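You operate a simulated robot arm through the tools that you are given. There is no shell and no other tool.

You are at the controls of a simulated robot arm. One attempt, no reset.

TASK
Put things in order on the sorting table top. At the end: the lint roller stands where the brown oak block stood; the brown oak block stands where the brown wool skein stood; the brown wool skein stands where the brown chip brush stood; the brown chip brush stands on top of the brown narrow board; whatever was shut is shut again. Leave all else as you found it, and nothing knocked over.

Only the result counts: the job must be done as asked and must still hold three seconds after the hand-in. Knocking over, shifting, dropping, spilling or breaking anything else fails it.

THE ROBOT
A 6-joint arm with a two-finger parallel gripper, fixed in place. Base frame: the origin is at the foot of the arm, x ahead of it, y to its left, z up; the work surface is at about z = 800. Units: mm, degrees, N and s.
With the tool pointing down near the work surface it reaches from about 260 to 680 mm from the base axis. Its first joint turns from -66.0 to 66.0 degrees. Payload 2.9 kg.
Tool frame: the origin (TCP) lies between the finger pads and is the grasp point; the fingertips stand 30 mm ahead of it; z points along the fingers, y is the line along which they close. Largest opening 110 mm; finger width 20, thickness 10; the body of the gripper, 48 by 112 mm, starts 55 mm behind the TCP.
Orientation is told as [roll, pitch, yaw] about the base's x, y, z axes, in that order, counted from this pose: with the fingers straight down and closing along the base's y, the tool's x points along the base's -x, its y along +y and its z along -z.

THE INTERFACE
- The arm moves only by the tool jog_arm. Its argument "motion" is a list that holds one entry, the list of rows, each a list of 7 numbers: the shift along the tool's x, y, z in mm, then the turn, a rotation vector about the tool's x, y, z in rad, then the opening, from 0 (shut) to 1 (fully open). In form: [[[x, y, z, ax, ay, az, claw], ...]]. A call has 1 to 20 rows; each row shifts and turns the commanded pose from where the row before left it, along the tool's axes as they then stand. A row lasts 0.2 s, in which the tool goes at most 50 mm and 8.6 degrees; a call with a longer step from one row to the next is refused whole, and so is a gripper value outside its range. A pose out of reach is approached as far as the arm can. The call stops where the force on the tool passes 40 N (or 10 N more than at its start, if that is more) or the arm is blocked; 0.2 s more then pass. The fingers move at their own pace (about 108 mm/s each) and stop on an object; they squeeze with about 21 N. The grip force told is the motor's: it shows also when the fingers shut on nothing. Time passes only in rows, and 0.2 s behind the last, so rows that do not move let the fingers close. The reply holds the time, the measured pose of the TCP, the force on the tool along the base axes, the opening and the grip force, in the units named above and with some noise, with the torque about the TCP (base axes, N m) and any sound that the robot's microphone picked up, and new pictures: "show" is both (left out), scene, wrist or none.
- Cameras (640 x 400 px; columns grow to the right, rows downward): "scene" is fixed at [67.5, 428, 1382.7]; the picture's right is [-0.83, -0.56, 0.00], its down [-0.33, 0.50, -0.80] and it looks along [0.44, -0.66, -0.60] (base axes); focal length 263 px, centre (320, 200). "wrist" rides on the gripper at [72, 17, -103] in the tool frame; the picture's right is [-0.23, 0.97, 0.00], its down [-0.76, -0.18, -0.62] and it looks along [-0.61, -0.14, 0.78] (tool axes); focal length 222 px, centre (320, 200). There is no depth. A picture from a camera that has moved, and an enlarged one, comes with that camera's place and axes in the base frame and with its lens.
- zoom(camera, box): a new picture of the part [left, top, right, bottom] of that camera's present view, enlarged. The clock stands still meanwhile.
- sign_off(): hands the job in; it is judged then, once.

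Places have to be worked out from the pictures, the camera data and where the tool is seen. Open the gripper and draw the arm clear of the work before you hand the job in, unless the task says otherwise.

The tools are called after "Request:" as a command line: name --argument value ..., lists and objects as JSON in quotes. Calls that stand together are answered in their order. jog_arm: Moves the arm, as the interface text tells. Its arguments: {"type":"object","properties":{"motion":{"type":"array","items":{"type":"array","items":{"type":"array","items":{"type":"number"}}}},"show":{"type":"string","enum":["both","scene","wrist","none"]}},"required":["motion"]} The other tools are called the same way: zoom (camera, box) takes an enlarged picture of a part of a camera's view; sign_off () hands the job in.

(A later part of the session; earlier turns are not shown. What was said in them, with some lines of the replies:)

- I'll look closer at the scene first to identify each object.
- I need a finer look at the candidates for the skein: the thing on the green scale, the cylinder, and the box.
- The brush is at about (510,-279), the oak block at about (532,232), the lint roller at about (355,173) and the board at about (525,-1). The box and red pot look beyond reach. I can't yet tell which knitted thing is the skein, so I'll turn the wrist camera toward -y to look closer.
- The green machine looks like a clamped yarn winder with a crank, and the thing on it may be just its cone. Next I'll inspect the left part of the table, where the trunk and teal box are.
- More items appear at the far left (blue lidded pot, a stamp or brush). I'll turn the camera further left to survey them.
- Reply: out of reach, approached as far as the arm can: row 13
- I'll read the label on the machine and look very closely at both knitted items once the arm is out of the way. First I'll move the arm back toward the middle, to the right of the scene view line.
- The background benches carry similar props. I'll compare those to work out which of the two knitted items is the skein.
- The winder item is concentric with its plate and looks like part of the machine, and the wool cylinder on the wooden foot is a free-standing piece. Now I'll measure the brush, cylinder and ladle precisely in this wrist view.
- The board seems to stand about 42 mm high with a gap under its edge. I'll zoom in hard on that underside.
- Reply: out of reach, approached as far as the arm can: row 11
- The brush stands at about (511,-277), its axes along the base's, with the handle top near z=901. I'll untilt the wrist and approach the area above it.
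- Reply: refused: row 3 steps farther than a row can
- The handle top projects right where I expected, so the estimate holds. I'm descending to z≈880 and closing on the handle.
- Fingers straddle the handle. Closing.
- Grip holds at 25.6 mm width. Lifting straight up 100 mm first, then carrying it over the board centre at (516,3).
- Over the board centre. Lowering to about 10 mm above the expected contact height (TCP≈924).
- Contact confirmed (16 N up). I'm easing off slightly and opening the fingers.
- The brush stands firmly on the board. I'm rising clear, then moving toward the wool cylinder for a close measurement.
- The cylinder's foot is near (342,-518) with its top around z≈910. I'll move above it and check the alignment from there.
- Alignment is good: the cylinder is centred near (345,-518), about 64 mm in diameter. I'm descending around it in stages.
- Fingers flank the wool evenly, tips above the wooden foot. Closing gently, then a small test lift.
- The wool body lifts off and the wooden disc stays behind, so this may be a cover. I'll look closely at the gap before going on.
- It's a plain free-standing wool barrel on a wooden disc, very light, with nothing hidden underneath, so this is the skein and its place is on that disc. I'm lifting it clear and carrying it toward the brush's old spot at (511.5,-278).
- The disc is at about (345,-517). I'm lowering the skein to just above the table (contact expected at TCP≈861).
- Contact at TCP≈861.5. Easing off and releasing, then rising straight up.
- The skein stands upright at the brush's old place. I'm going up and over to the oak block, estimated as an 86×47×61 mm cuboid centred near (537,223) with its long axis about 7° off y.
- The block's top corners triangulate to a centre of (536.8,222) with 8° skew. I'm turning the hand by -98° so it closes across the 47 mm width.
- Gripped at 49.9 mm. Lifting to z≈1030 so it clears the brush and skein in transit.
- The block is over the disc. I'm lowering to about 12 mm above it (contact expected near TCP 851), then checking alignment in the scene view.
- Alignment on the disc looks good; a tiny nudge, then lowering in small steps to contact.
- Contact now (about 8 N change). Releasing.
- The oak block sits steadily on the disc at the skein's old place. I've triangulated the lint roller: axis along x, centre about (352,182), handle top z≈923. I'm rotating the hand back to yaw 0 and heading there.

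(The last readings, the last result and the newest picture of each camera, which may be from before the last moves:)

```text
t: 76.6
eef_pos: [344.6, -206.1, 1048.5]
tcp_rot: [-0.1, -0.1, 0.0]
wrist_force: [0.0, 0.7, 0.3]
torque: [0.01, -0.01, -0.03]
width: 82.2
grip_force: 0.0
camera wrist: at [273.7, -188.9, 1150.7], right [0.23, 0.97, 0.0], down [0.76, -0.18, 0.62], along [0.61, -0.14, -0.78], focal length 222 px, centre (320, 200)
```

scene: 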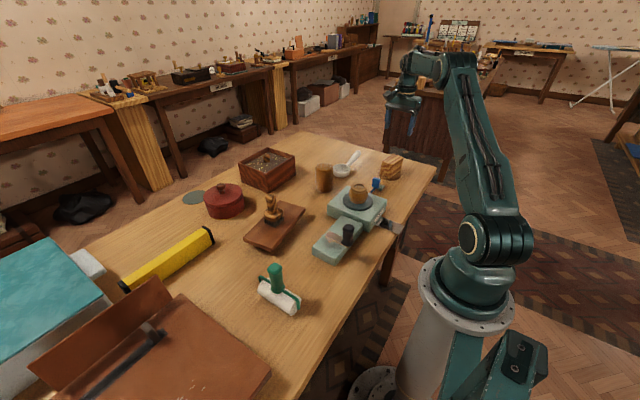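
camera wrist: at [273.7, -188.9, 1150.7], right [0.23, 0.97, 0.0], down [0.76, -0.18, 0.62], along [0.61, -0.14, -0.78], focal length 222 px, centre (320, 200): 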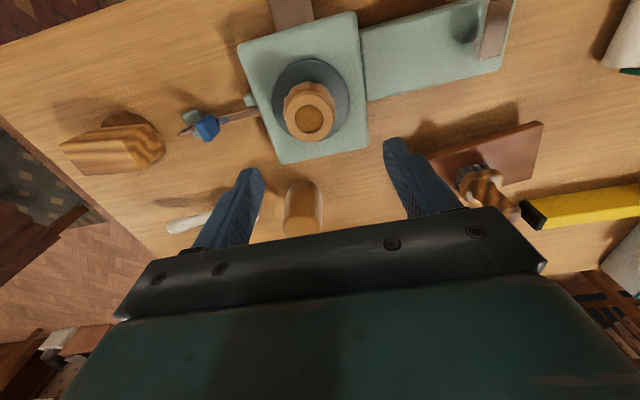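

Request:
jog_arm --motion '[[[-1, 43, 0, 0, 0, 0, 0.75], [-1, 43, 0, 0, 0, 0, 0.75], [-1, 43, 0, 0, 0, 0, 0.75], [-1, 43, 0, 0, 0, 0, 0.75], [-1, 43, 0, 0, 0, 0, 0.75], [-1, 43, 0, 0, 0, 0, 0.75], [0, 43, 0, 0, 0, 0, 0.75], [0, 43, 0, 0, 0, 0, 0.75], [0, 43, 0, 0, 0, 0, 0.75], [0, 0, 0, 0, 0, 0, 0.75]]]'

Request:
zoom --camera "wrist" --box '[220, 0, 420, 150]'

Request:
zoom --camera "scene" --box '[230, 150, 430, 270]'

```text
t: 78.8
eef_pos: [353.5, 180.1, 1050.6]
tcp_rot: [0.0, 0.0, -0.1]
wrist_force: [-0.2, 0.3, 0.5]
torque: [0.03, -0.03, 0.01]
width: 82.6
grip_force: 0.1
camera wrist: at [282.0, 197.6, 1152.9], right [0.23, 0.97, 0.0], down [0.76, -0.18, 0.62], along [0.61, -0.14, -0.78], focal length 222 px, centre (320, 200)
```

scene: 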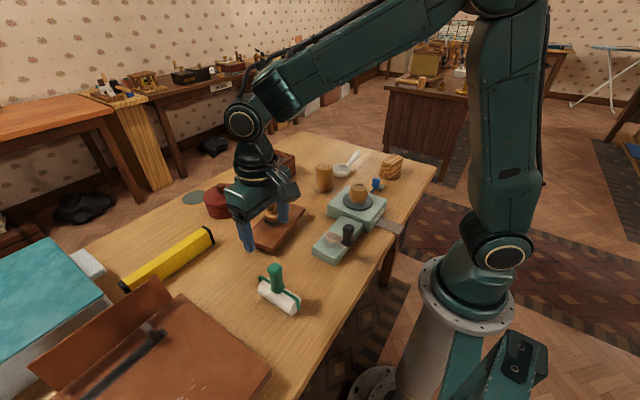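
wrist: 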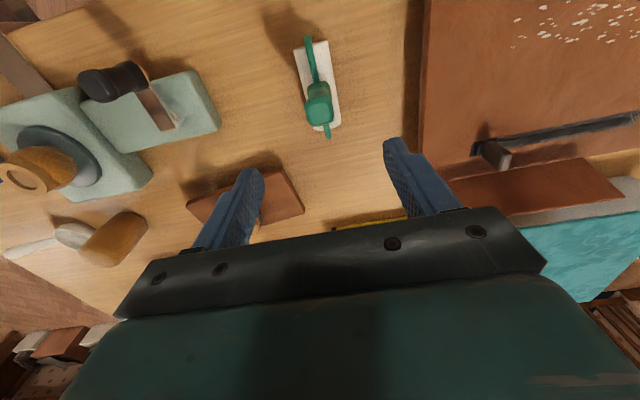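

```text
2.67 times, centred on (320, 75) of wrist
camera zoom: at [282.0, 197.6, 1152.9], right [0.23, 0.97, 0.0], down [0.76, -0.18, 0.62], along [0.61, -0.14, -0.78], focal length 592 px, centre (320, 533)
```

zoom: 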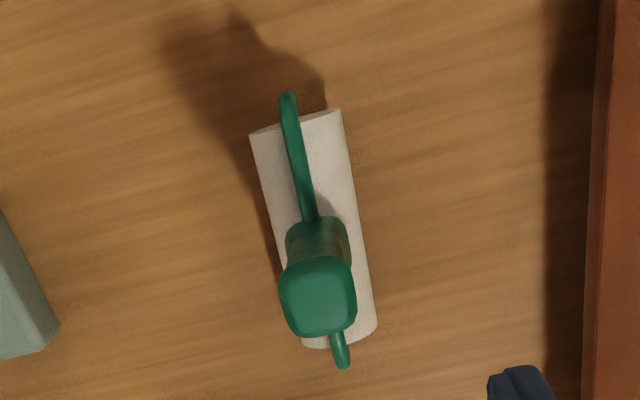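

```text
3.20 times, centred on (330, 210) of scene
camera zoom: at [67.5, 428.0, 1382.7], right [-0.83, -0.56, 0.0], down [-0.33, 0.5, -0.8], along [0.44, -0.66, -0.6], focal length 842 px, centre (288, 168)
```

zoom: 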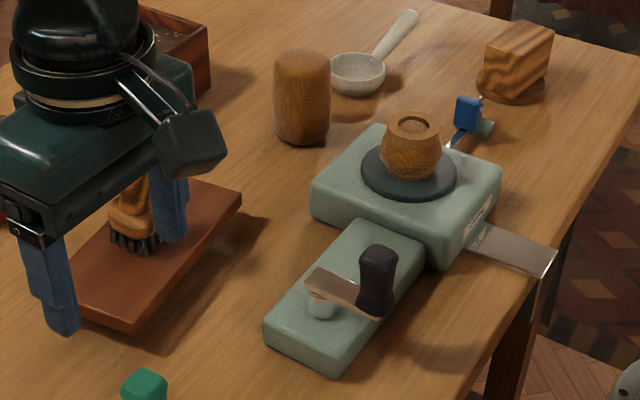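

Lint roller confirmed: handle at (350,182), roller axis along x. I'm descending to grip the handle at z≈893.

Request:
jog_arm --motion '[[[2, 1.7, 40, 0, 0, 0, 0.6], [0, 0, 40, 0, 0, 0, 0.6], [0, 0, 40, 0, 0, 0, 0.6], [0, 0, 25, 0, 0, 0, 0.6], [0, 0, 12, 0, 0, 0, 0.6], [0, 0, 0, 0, 0, 0, 0.6]]]'

Request:
zoom --camera "scene" --box '[235, 225, 325, 325]'

Request:
zoom --camera "wrist" --box '[220, 50, 420, 220]'

```text
t: 80.2
eef_pos: [351.6, 181.7, 892.5]
tcp_rot: [-0.1, 0.0, 0.1]
wrist_force: [0.3, -0.5, 0.1]
torque: [0.0, -0.03, 0.04]
width: 66.3
grip_force: 0.1
camera wrist: at [279.4, 199.1, 995.0], right [0.23, 0.97, 0.0], down [0.76, -0.18, 0.62], along [0.61, -0.14, -0.78], focal length 222 px, centre (320, 200)
```

scene: 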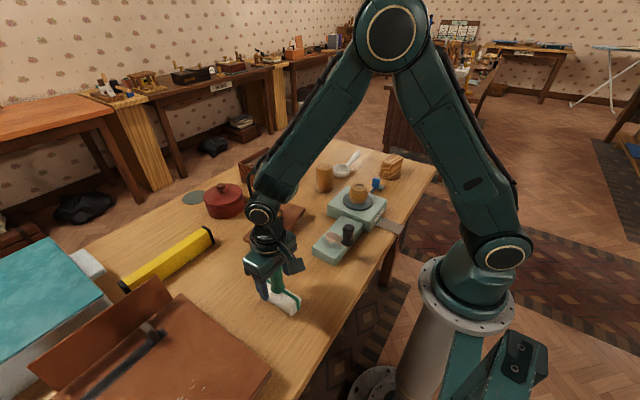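
wrist: 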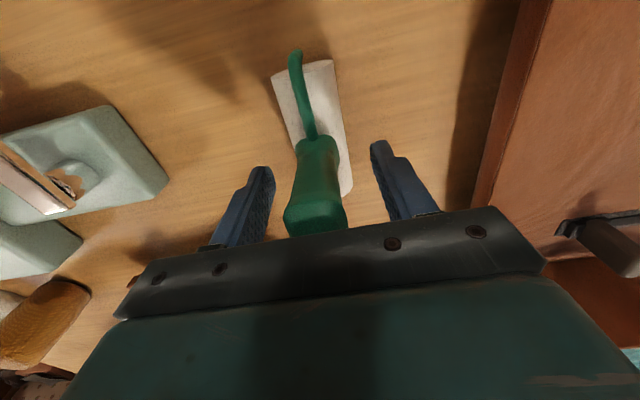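

```text
4.00 times, centred on (280, 275) of scene
camera zoom: at [67.6, 428.0, 1382.7], right [-0.83, -0.56, 0.0], down [-0.33, 0.5, -0.8], along [0.44, -0.66, -0.6], focal length 1053 px, centre (480, -100)
```

zoom: 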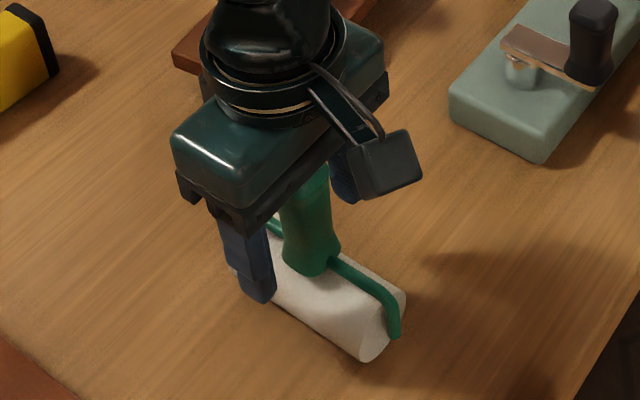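

```text
2.35 times, centred on (320, 135) of wrist
camera zoom: at [279.4, 199.1, 995.0], right [0.23, 0.97, 0.0], down [0.76, -0.18, 0.62], along [0.61, -0.14, -0.78], focal length 523 px, centre (320, 353)
```

zoom: 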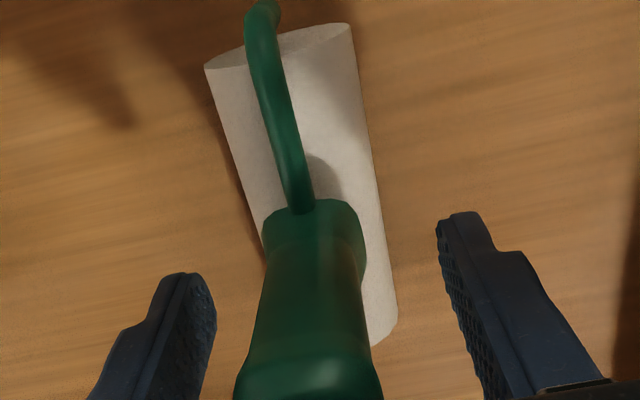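

Request:
jog_arm --motion '[[[0, 0, 0, 0, 0, 0, 0.4], [0, 0, 0, 0, 0, 0, 0.3], [0, 0, 0, 0, 0, 0, 0.2], [0, 0, 0, 0, 0, 0, 0], [0, 0, 0, 0, 0, 0, 0]]]'

Request:
zoom --camera "scene" --box '[235, 225, 325, 325]'

```text
t: 81.4
eef_pos: [352.1, 180.7, 893.7]
tcp_rot: [0.0, 0.1, 0.0]
wrist_force: [-0.1, -0.1, 0.8]
torque: [-0.07, 0.0, -0.01]
width: 26.0
grip_force: 20.8
camera wrist: at [279.5, 199.1, 995.4], right [0.23, 0.97, 0.0], down [0.76, -0.18, 0.62], along [0.61, -0.14, -0.78], focal length 222 px, centre (320, 200)
```

scene: 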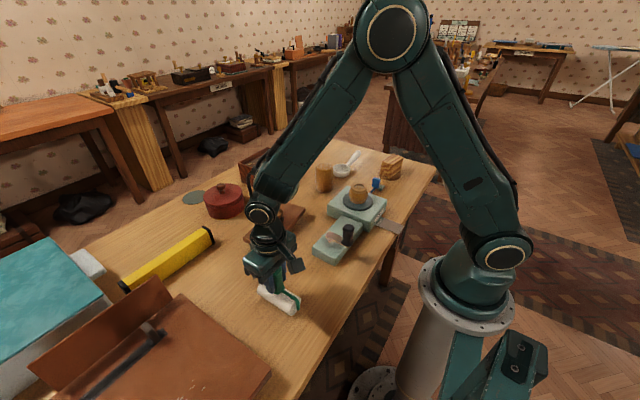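
wrist: 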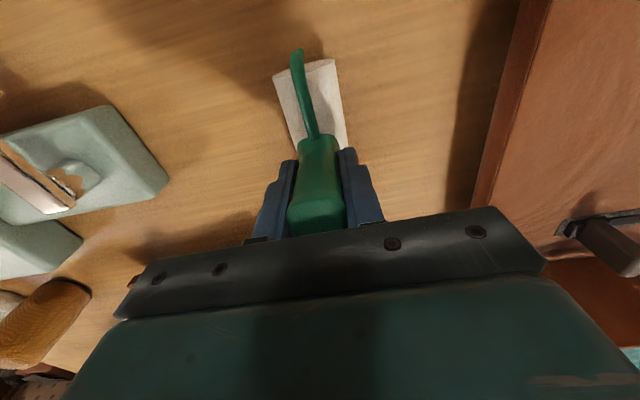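

```text
4.00 times, centred on (280, 275) of scene
camera zoom: at [67.5, 428.0, 1382.7], right [-0.83, -0.56, 0.0], down [-0.33, 0.5, -0.8], along [0.44, -0.66, -0.6], focal length 1053 px, centre (480, -100)
```

zoom: 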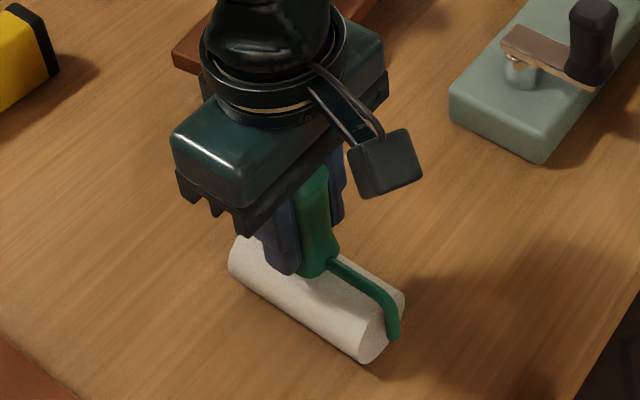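

Gripped (26 mm). Lifting 80 mm and carrying it to the oak block's old place.

Request:
jog_arm --motion '[[[0, 0, -10, 0, 0, 0, 0], [0, 0, -25, 0, 0, 0, 0], [0, 0, -35, 0, 0, 0, 0], [0, 0, -10, 0, 0, 0, 0], [-20, 4.5, 0, 0, 0, 0, 0], [-36, 8, 0, 0, 0, 0, 0], [-36, 8, 0, 0, 0, 0, 0], [-36, 8, 0, 0, 0, 0, 0], [-36, 8, 0, 0, 0, 0, 0], [-20.5, 4, 0, 0, 0, 0, 0], [0, 0, 0, 0, 0, 0, 0]]]'

Request:
zoom --camera "scene" --box '[160, 180, 270, 300]'

```text
t: 83.8
eef_pos: [536.3, 222.7, 971.8]
tcp_rot: [0.0, 0.0, 0.0]
wrist_force: [-0.1, 0.4, -1.0]
torque: [0.01, 0.02, -0.01]
width: 25.8
grip_force: 21.0
camera wrist: at [463.7, 240.2, 1074.7], right [0.23, 0.97, 0.0], down [0.76, -0.18, 0.62], along [0.61, -0.14, -0.78], focal length 222 px, centre (320, 200)
```

scene: 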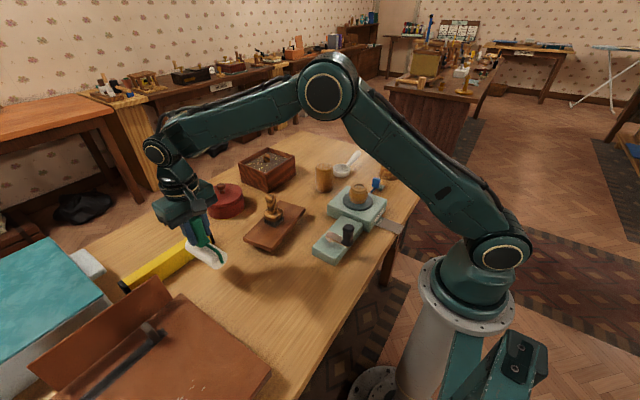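
wrist: 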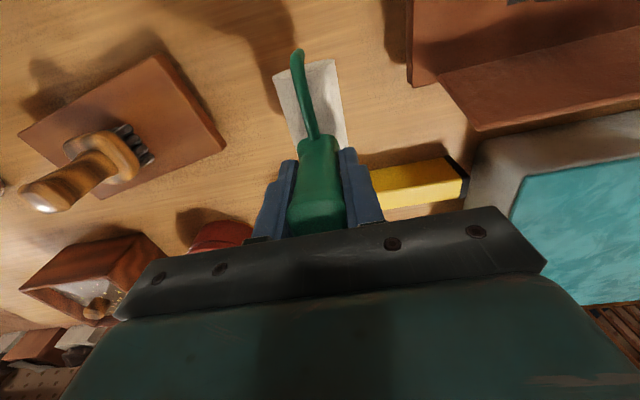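

```text
3.33 times, centred on (215, 240) of scene
camera zoom: at [67.6, 428.0, 1382.7], right [-0.83, -0.56, 0.0], down [-0.33, 0.5, -0.8], along [0.44, -0.66, -0.6], focal length 877 px, centre (670, 67)
```

zoom: 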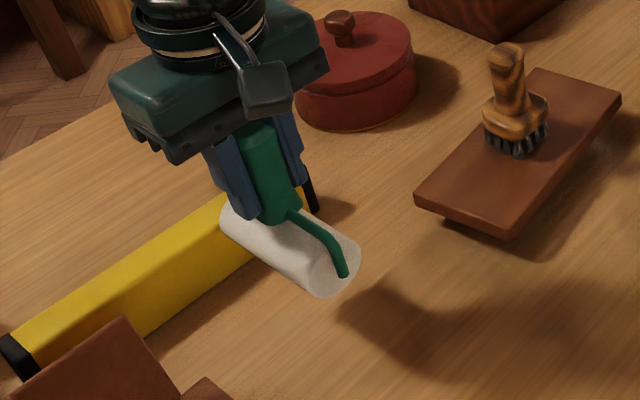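

Request:
jog_arm --motion '[[[0, -1, 30, 0, 0, 0, 0], [0, 0, 25, 0, 0, 0, 0], [0, 0, 12, 0, 0, 0, 0], [0, 0, 5, 0, 0, 0, 0], [0, 0, 2, 0, 0, 0, 0], [0, 0, 0, 0, 0, 0, 0]]]'

Request:
zoom --camera "scene" --box '[175, 220, 255, 300]'

```text
t: 85.2
eef_pos: [535.1, 221.5, 898.9]
tcp_rot: [0.1, 0.0, 0.0]
wrist_force: [0.6, -0.7, -2.0]
torque: [0.02, 0.01, -0.02]
width: 25.7
grip_force: 21.0
camera wrist: at [463.4, 238.7, 1001.6], right [0.23, 0.97, 0.0], down [0.76, -0.18, 0.62], along [0.61, -0.14, -0.78], focal length 222 px, centre (320, 200)
```

scene: 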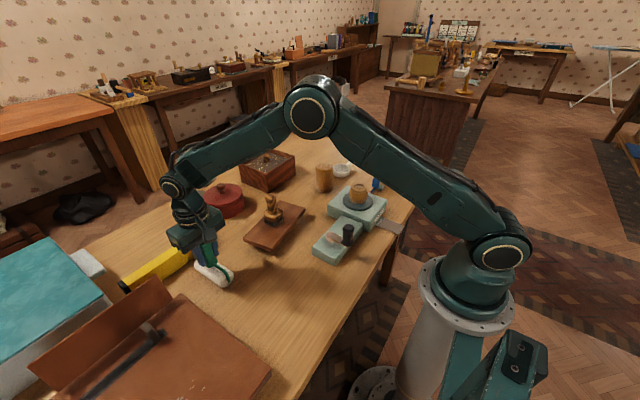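
wrist: 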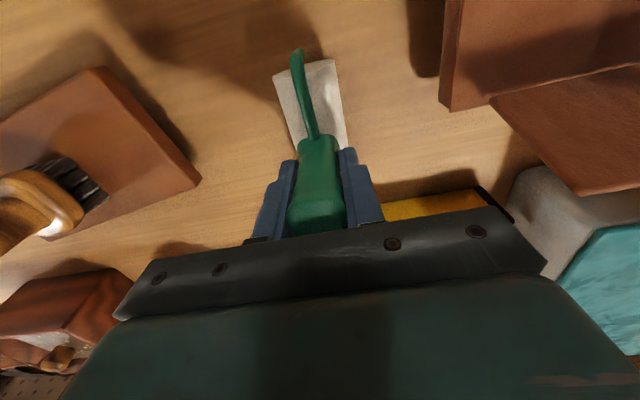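

```text
5.00 times, centred on (215, 260) of scene
camera zoom: at [67.6, 428.0, 1382.7], right [-0.83, -0.56, 0.0], down [-0.33, 0.5, -0.8], along [0.44, -0.66, -0.6], focal length 1316 px, centre (845, -100)
```

zoom: 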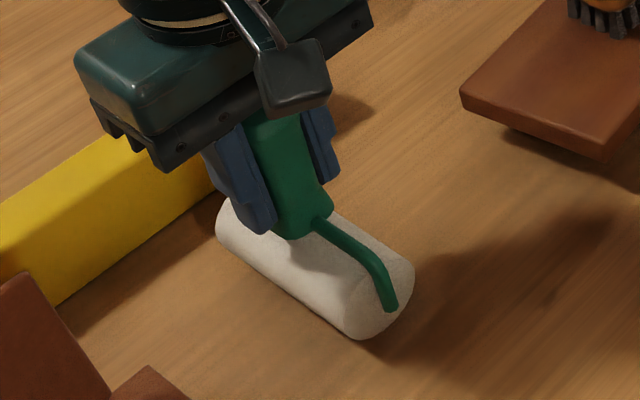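

Clear around. Lowering in small steps to contact (expected near TCP 893).

Request:
jog_arm --motion '[[[0, 0, 2, 0, 0, 0, 0], [0, 0, 1.5, 0, 0, 0, 0], [0, 0, 1, 0, 0, 0, 0], [0, 0, 0, 0, 0, 0, 0]]]' --show "none"

```text
t: 86.2
eef_pos: [536.6, 220.3, 893.4]
tcp_rot: [0.0, -0.1, 0.0]
wrist_force: [-0.3, -0.6, -1.5]
torque: [0.01, 0.0, 0.01]
width: 25.9
grip_force: 21.0
```

Request:
jog_arm --motion '[[[0, 0, 0.8, 0, 0, 0, 0], [0, 0, 0.7, 0, 0, 0, 0], [0, 0, 0, 0, 0, 0, 0]]]' --show "none"

Request:
zoom --camera "scene" --box '[195, 250, 235, 295]'

```text
t: 87.0
eef_pos: [536.2, 221.4, 892.2]
tcp_rot: [0.0, 0.0, 0.0]
wrist_force: [0.0, 0.4, 0.0]
torque: [0.0, 0.02, 0.0]
width: 25.6
grip_force: 20.5
```

```text
8.89 times, centred on (215, 272) of scene
camera zoom: at [67.5, 428.0, 1382.7], right [-0.83, -0.56, 0.0], down [-0.33, 0.5, -0.8], along [0.44, -0.66, -0.6], focal length 2339 px, centre (1253, -444)
```

zoom: 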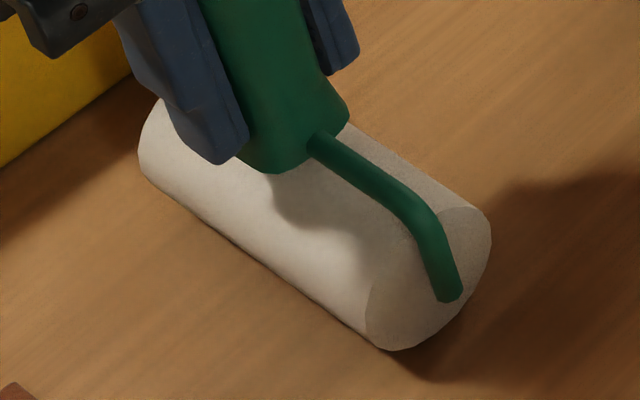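

Request:
jog_arm --motion '[[[0, 0, 0.6, 0, 0, 0, 0], [0, 0, 0, 0, 0, 0, 0]]]' --show "none"

```text
t: 87.6
eef_pos: [536.5, 221.6, 893.2]
tcp_rot: [-0.1, -0.1, 0.2]
wrist_force: [-3.2, -0.8, 6.7]
torque: [-0.02, 0.22, -0.03]
width: 26.2
grip_force: 21.2
```

Contact made. Releasing gently.

Request:
jog_arm --motion '[[[0, 0, -0.3, 0, 0, 0, 0.15], [0, 0, 0, 0, 0, 0, 0.27], [0, 0, 0, 0, 0, 0, 0.4], [0, 0, 0, 0, 0, 0, 0.55], [0, 0, 0, 0, 0, 0, 0.55], [0, 0, 0, 0, 0, 0, 0.55]]]'

Request:
zoom --camera "scene" --box '[175, 220, 255, 300]'

```text
t: 89.0
eef_pos: [535.9, 221.1, 891.8]
tcp_rot: [0.0, 0.2, -0.1]
wrist_force: [0.2, 0.4, -0.4]
torque: [-0.01, 0.03, -0.02]
width: 60.5
grip_force: 0.0
camera wrist: at [463.7, 239.2, 995.1], right [0.23, 0.97, 0.0], down [0.76, -0.18, 0.62], along [0.61, -0.14, -0.78], focal length 222 px, centre (320, 200)
```

scene: 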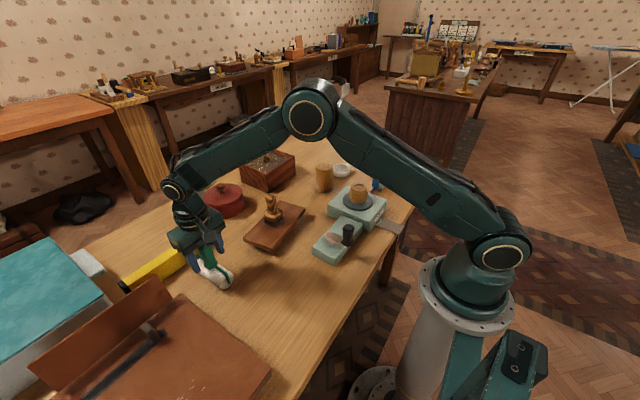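
wrist: 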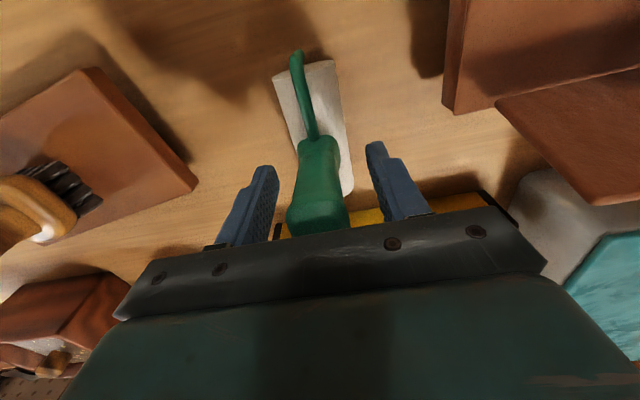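

```text
5.00 times, centred on (215, 260) of scene
camera zoom: at [67.5, 428.0, 1382.7], right [-0.83, -0.56, 0.0], down [-0.33, 0.5, -0.8], along [0.44, -0.66, -0.6], focal length 1316 px, centre (845, -100)
```

zoom: 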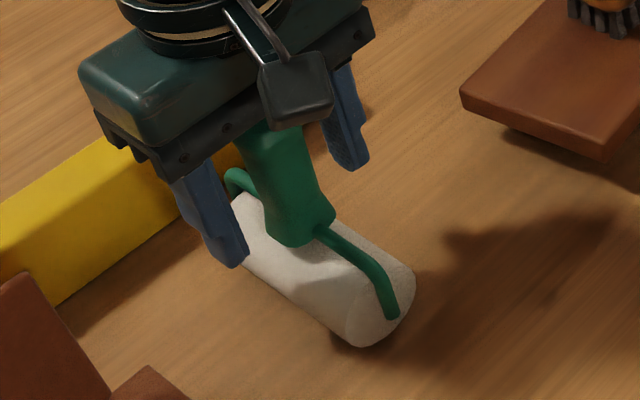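

The roller stands upright. I'm rising straight up and backing off to view everything.

Request:
jog_arm --motion '[[[0, 0, -10, 0, 0, 0, 0.55], [0, 0, -30, 0, 0, 0, 0.6], [0, 0, -45, 0, 0, 0, 0.7], [0, 0, -45, 0, 0, 0, 0.8], [0, 0, -45, 0, 0, 0, 1], [30, -35, -10, 0, 0, 0, 1], [30, -35, -10, 0, 0, 0, 1], [30, -35, -10, 0, 0, 0, 1], [30, -35, -10, 0, 0, 0, 1], [30, -35, 0, 0, 0, 0, 1], [0, 0, 0, 0, 0, 0, 1]]]'

Request:
zoom --camera "scene" --box '[170, 210, 270, 300]'

Request:
zoom --camera "scene" --box '[230, 140, 430, 270]'

Request:
zoom --camera "scene" --box '[0, 180, 280, 400]'

```text
t: 91.4
eef_pos: [385.9, 44.2, 1106.4]
tcp_rot: [0.0, 0.0, 0.0]
wrist_force: [0.5, -0.9, 0.4]
torque: [-0.03, 0.0, -0.02]
width: 110.2
grip_force: 0.0
camera wrist: at [313.8, 62.3, 1209.1], right [0.23, 0.97, 0.0], down [0.76, -0.18, 0.62], along [0.61, -0.14, -0.78], focal length 222 px, centre (320, 200)
```

scene: 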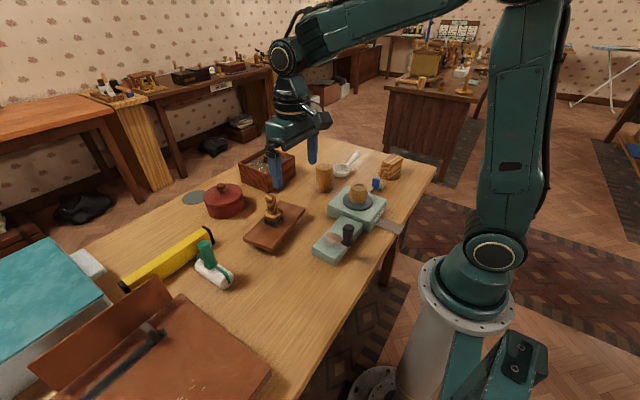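
wrist: 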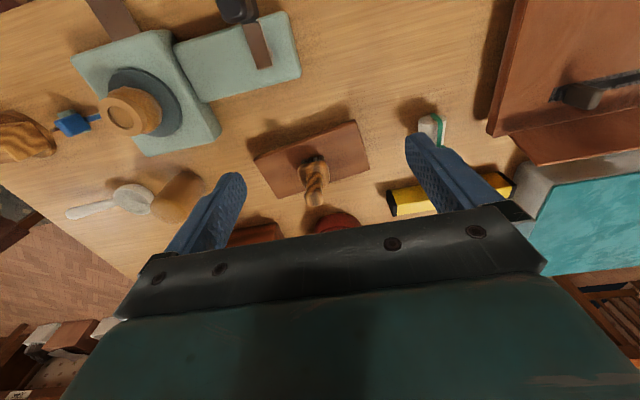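

```text
4.44 times, centred on (220, 255) of scene
camera zoom: at [67.5, 428.0, 1382.7], right [-0.83, -0.56, 0.0], down [-0.33, 0.5, -0.8], along [0.44, -0.66, -0.6], focal length 1170 px, centre (764, -44)
```

zoom: 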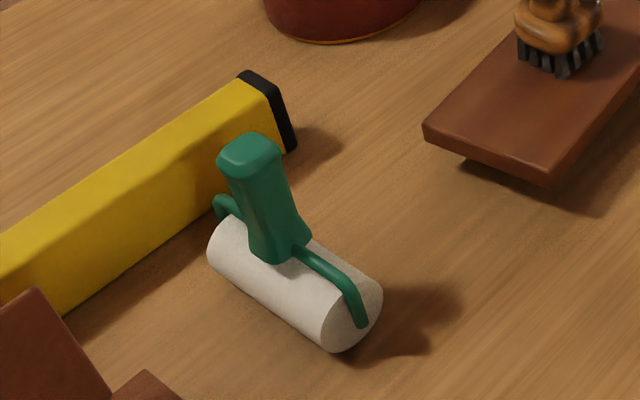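

```text
3.08 times, centred on (330, 205) of scene
camera zoom: at [67.5, 428.0, 1382.7], right [-0.83, -0.56, 0.0], down [-0.33, 0.5, -0.8], along [0.44, -0.66, -0.6], focal length 810 px, centre (289, 185)
```

zoom: 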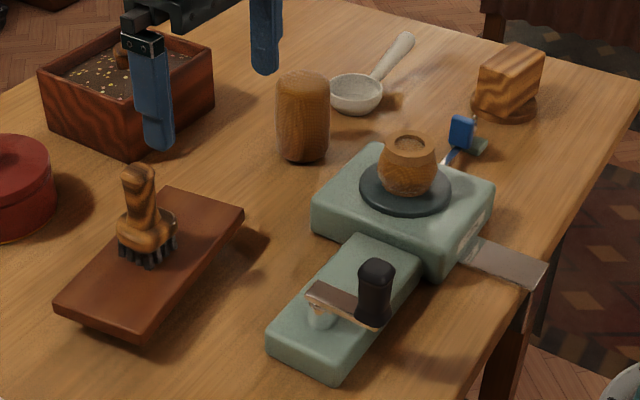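

```text
1.82 times, centred on (140, 290) of scene
camera zoom: at [67.5, 428.0, 1382.7], right [-0.83, -0.56, 0.0], down [-0.33, 0.5, -0.8], along [0.44, -0.66, -0.6], focal length 478 px, centre (647, 36)
```

zoom: 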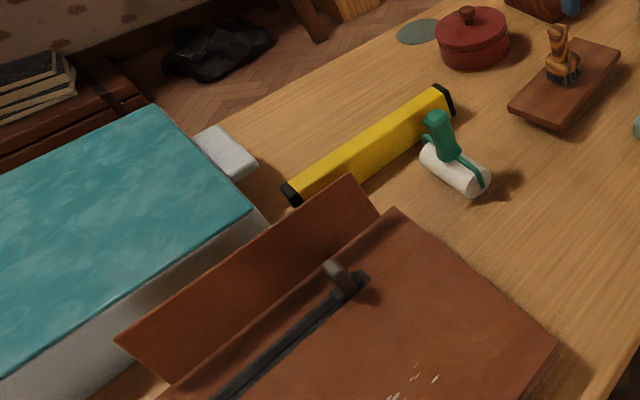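

All four pieces stand where asked, and nothing else appears to have moved. I opened no lids, so everything that was shut is still shut. The gripper is open and well clear of the table, so I'm handing in.

Request:
sign_off

```text
The job is handed in.
```

I finished the rearrangement and handed it in. One identification was a judgement call: which object is the brown wool skein.

| Item | Where it stands now |
|---|---|
| Brown chip brush | On the centre of the brown narrow board |
| Brown wool skein | Where the chip brush stood |
| Brown oak block | Where the skein stood, on the round wooden disc |
| Lint roller | Where the oak block stood |

**Skein:** I took the free-standing wool barrel on the wooden disc to be the skein. The green winding machine also carries a wool-wound piece, but it sits centred on the machine's plate and looks like part of it, so I left it alone. I did not test whether that piece comes off.

**Accuracy:** by my estimates from the pictures and gripper readings, each piece is within a few millimetres of its target. The oak block is almost as long as the disc is wide, so its corners overhang slightly. It sat flat when I let go.

**Everything else:** I opened nothing, so whatever was shut is still shut. In the final pictures nothing else appears moved or knocked over, and the gripper is open and clear of the table.
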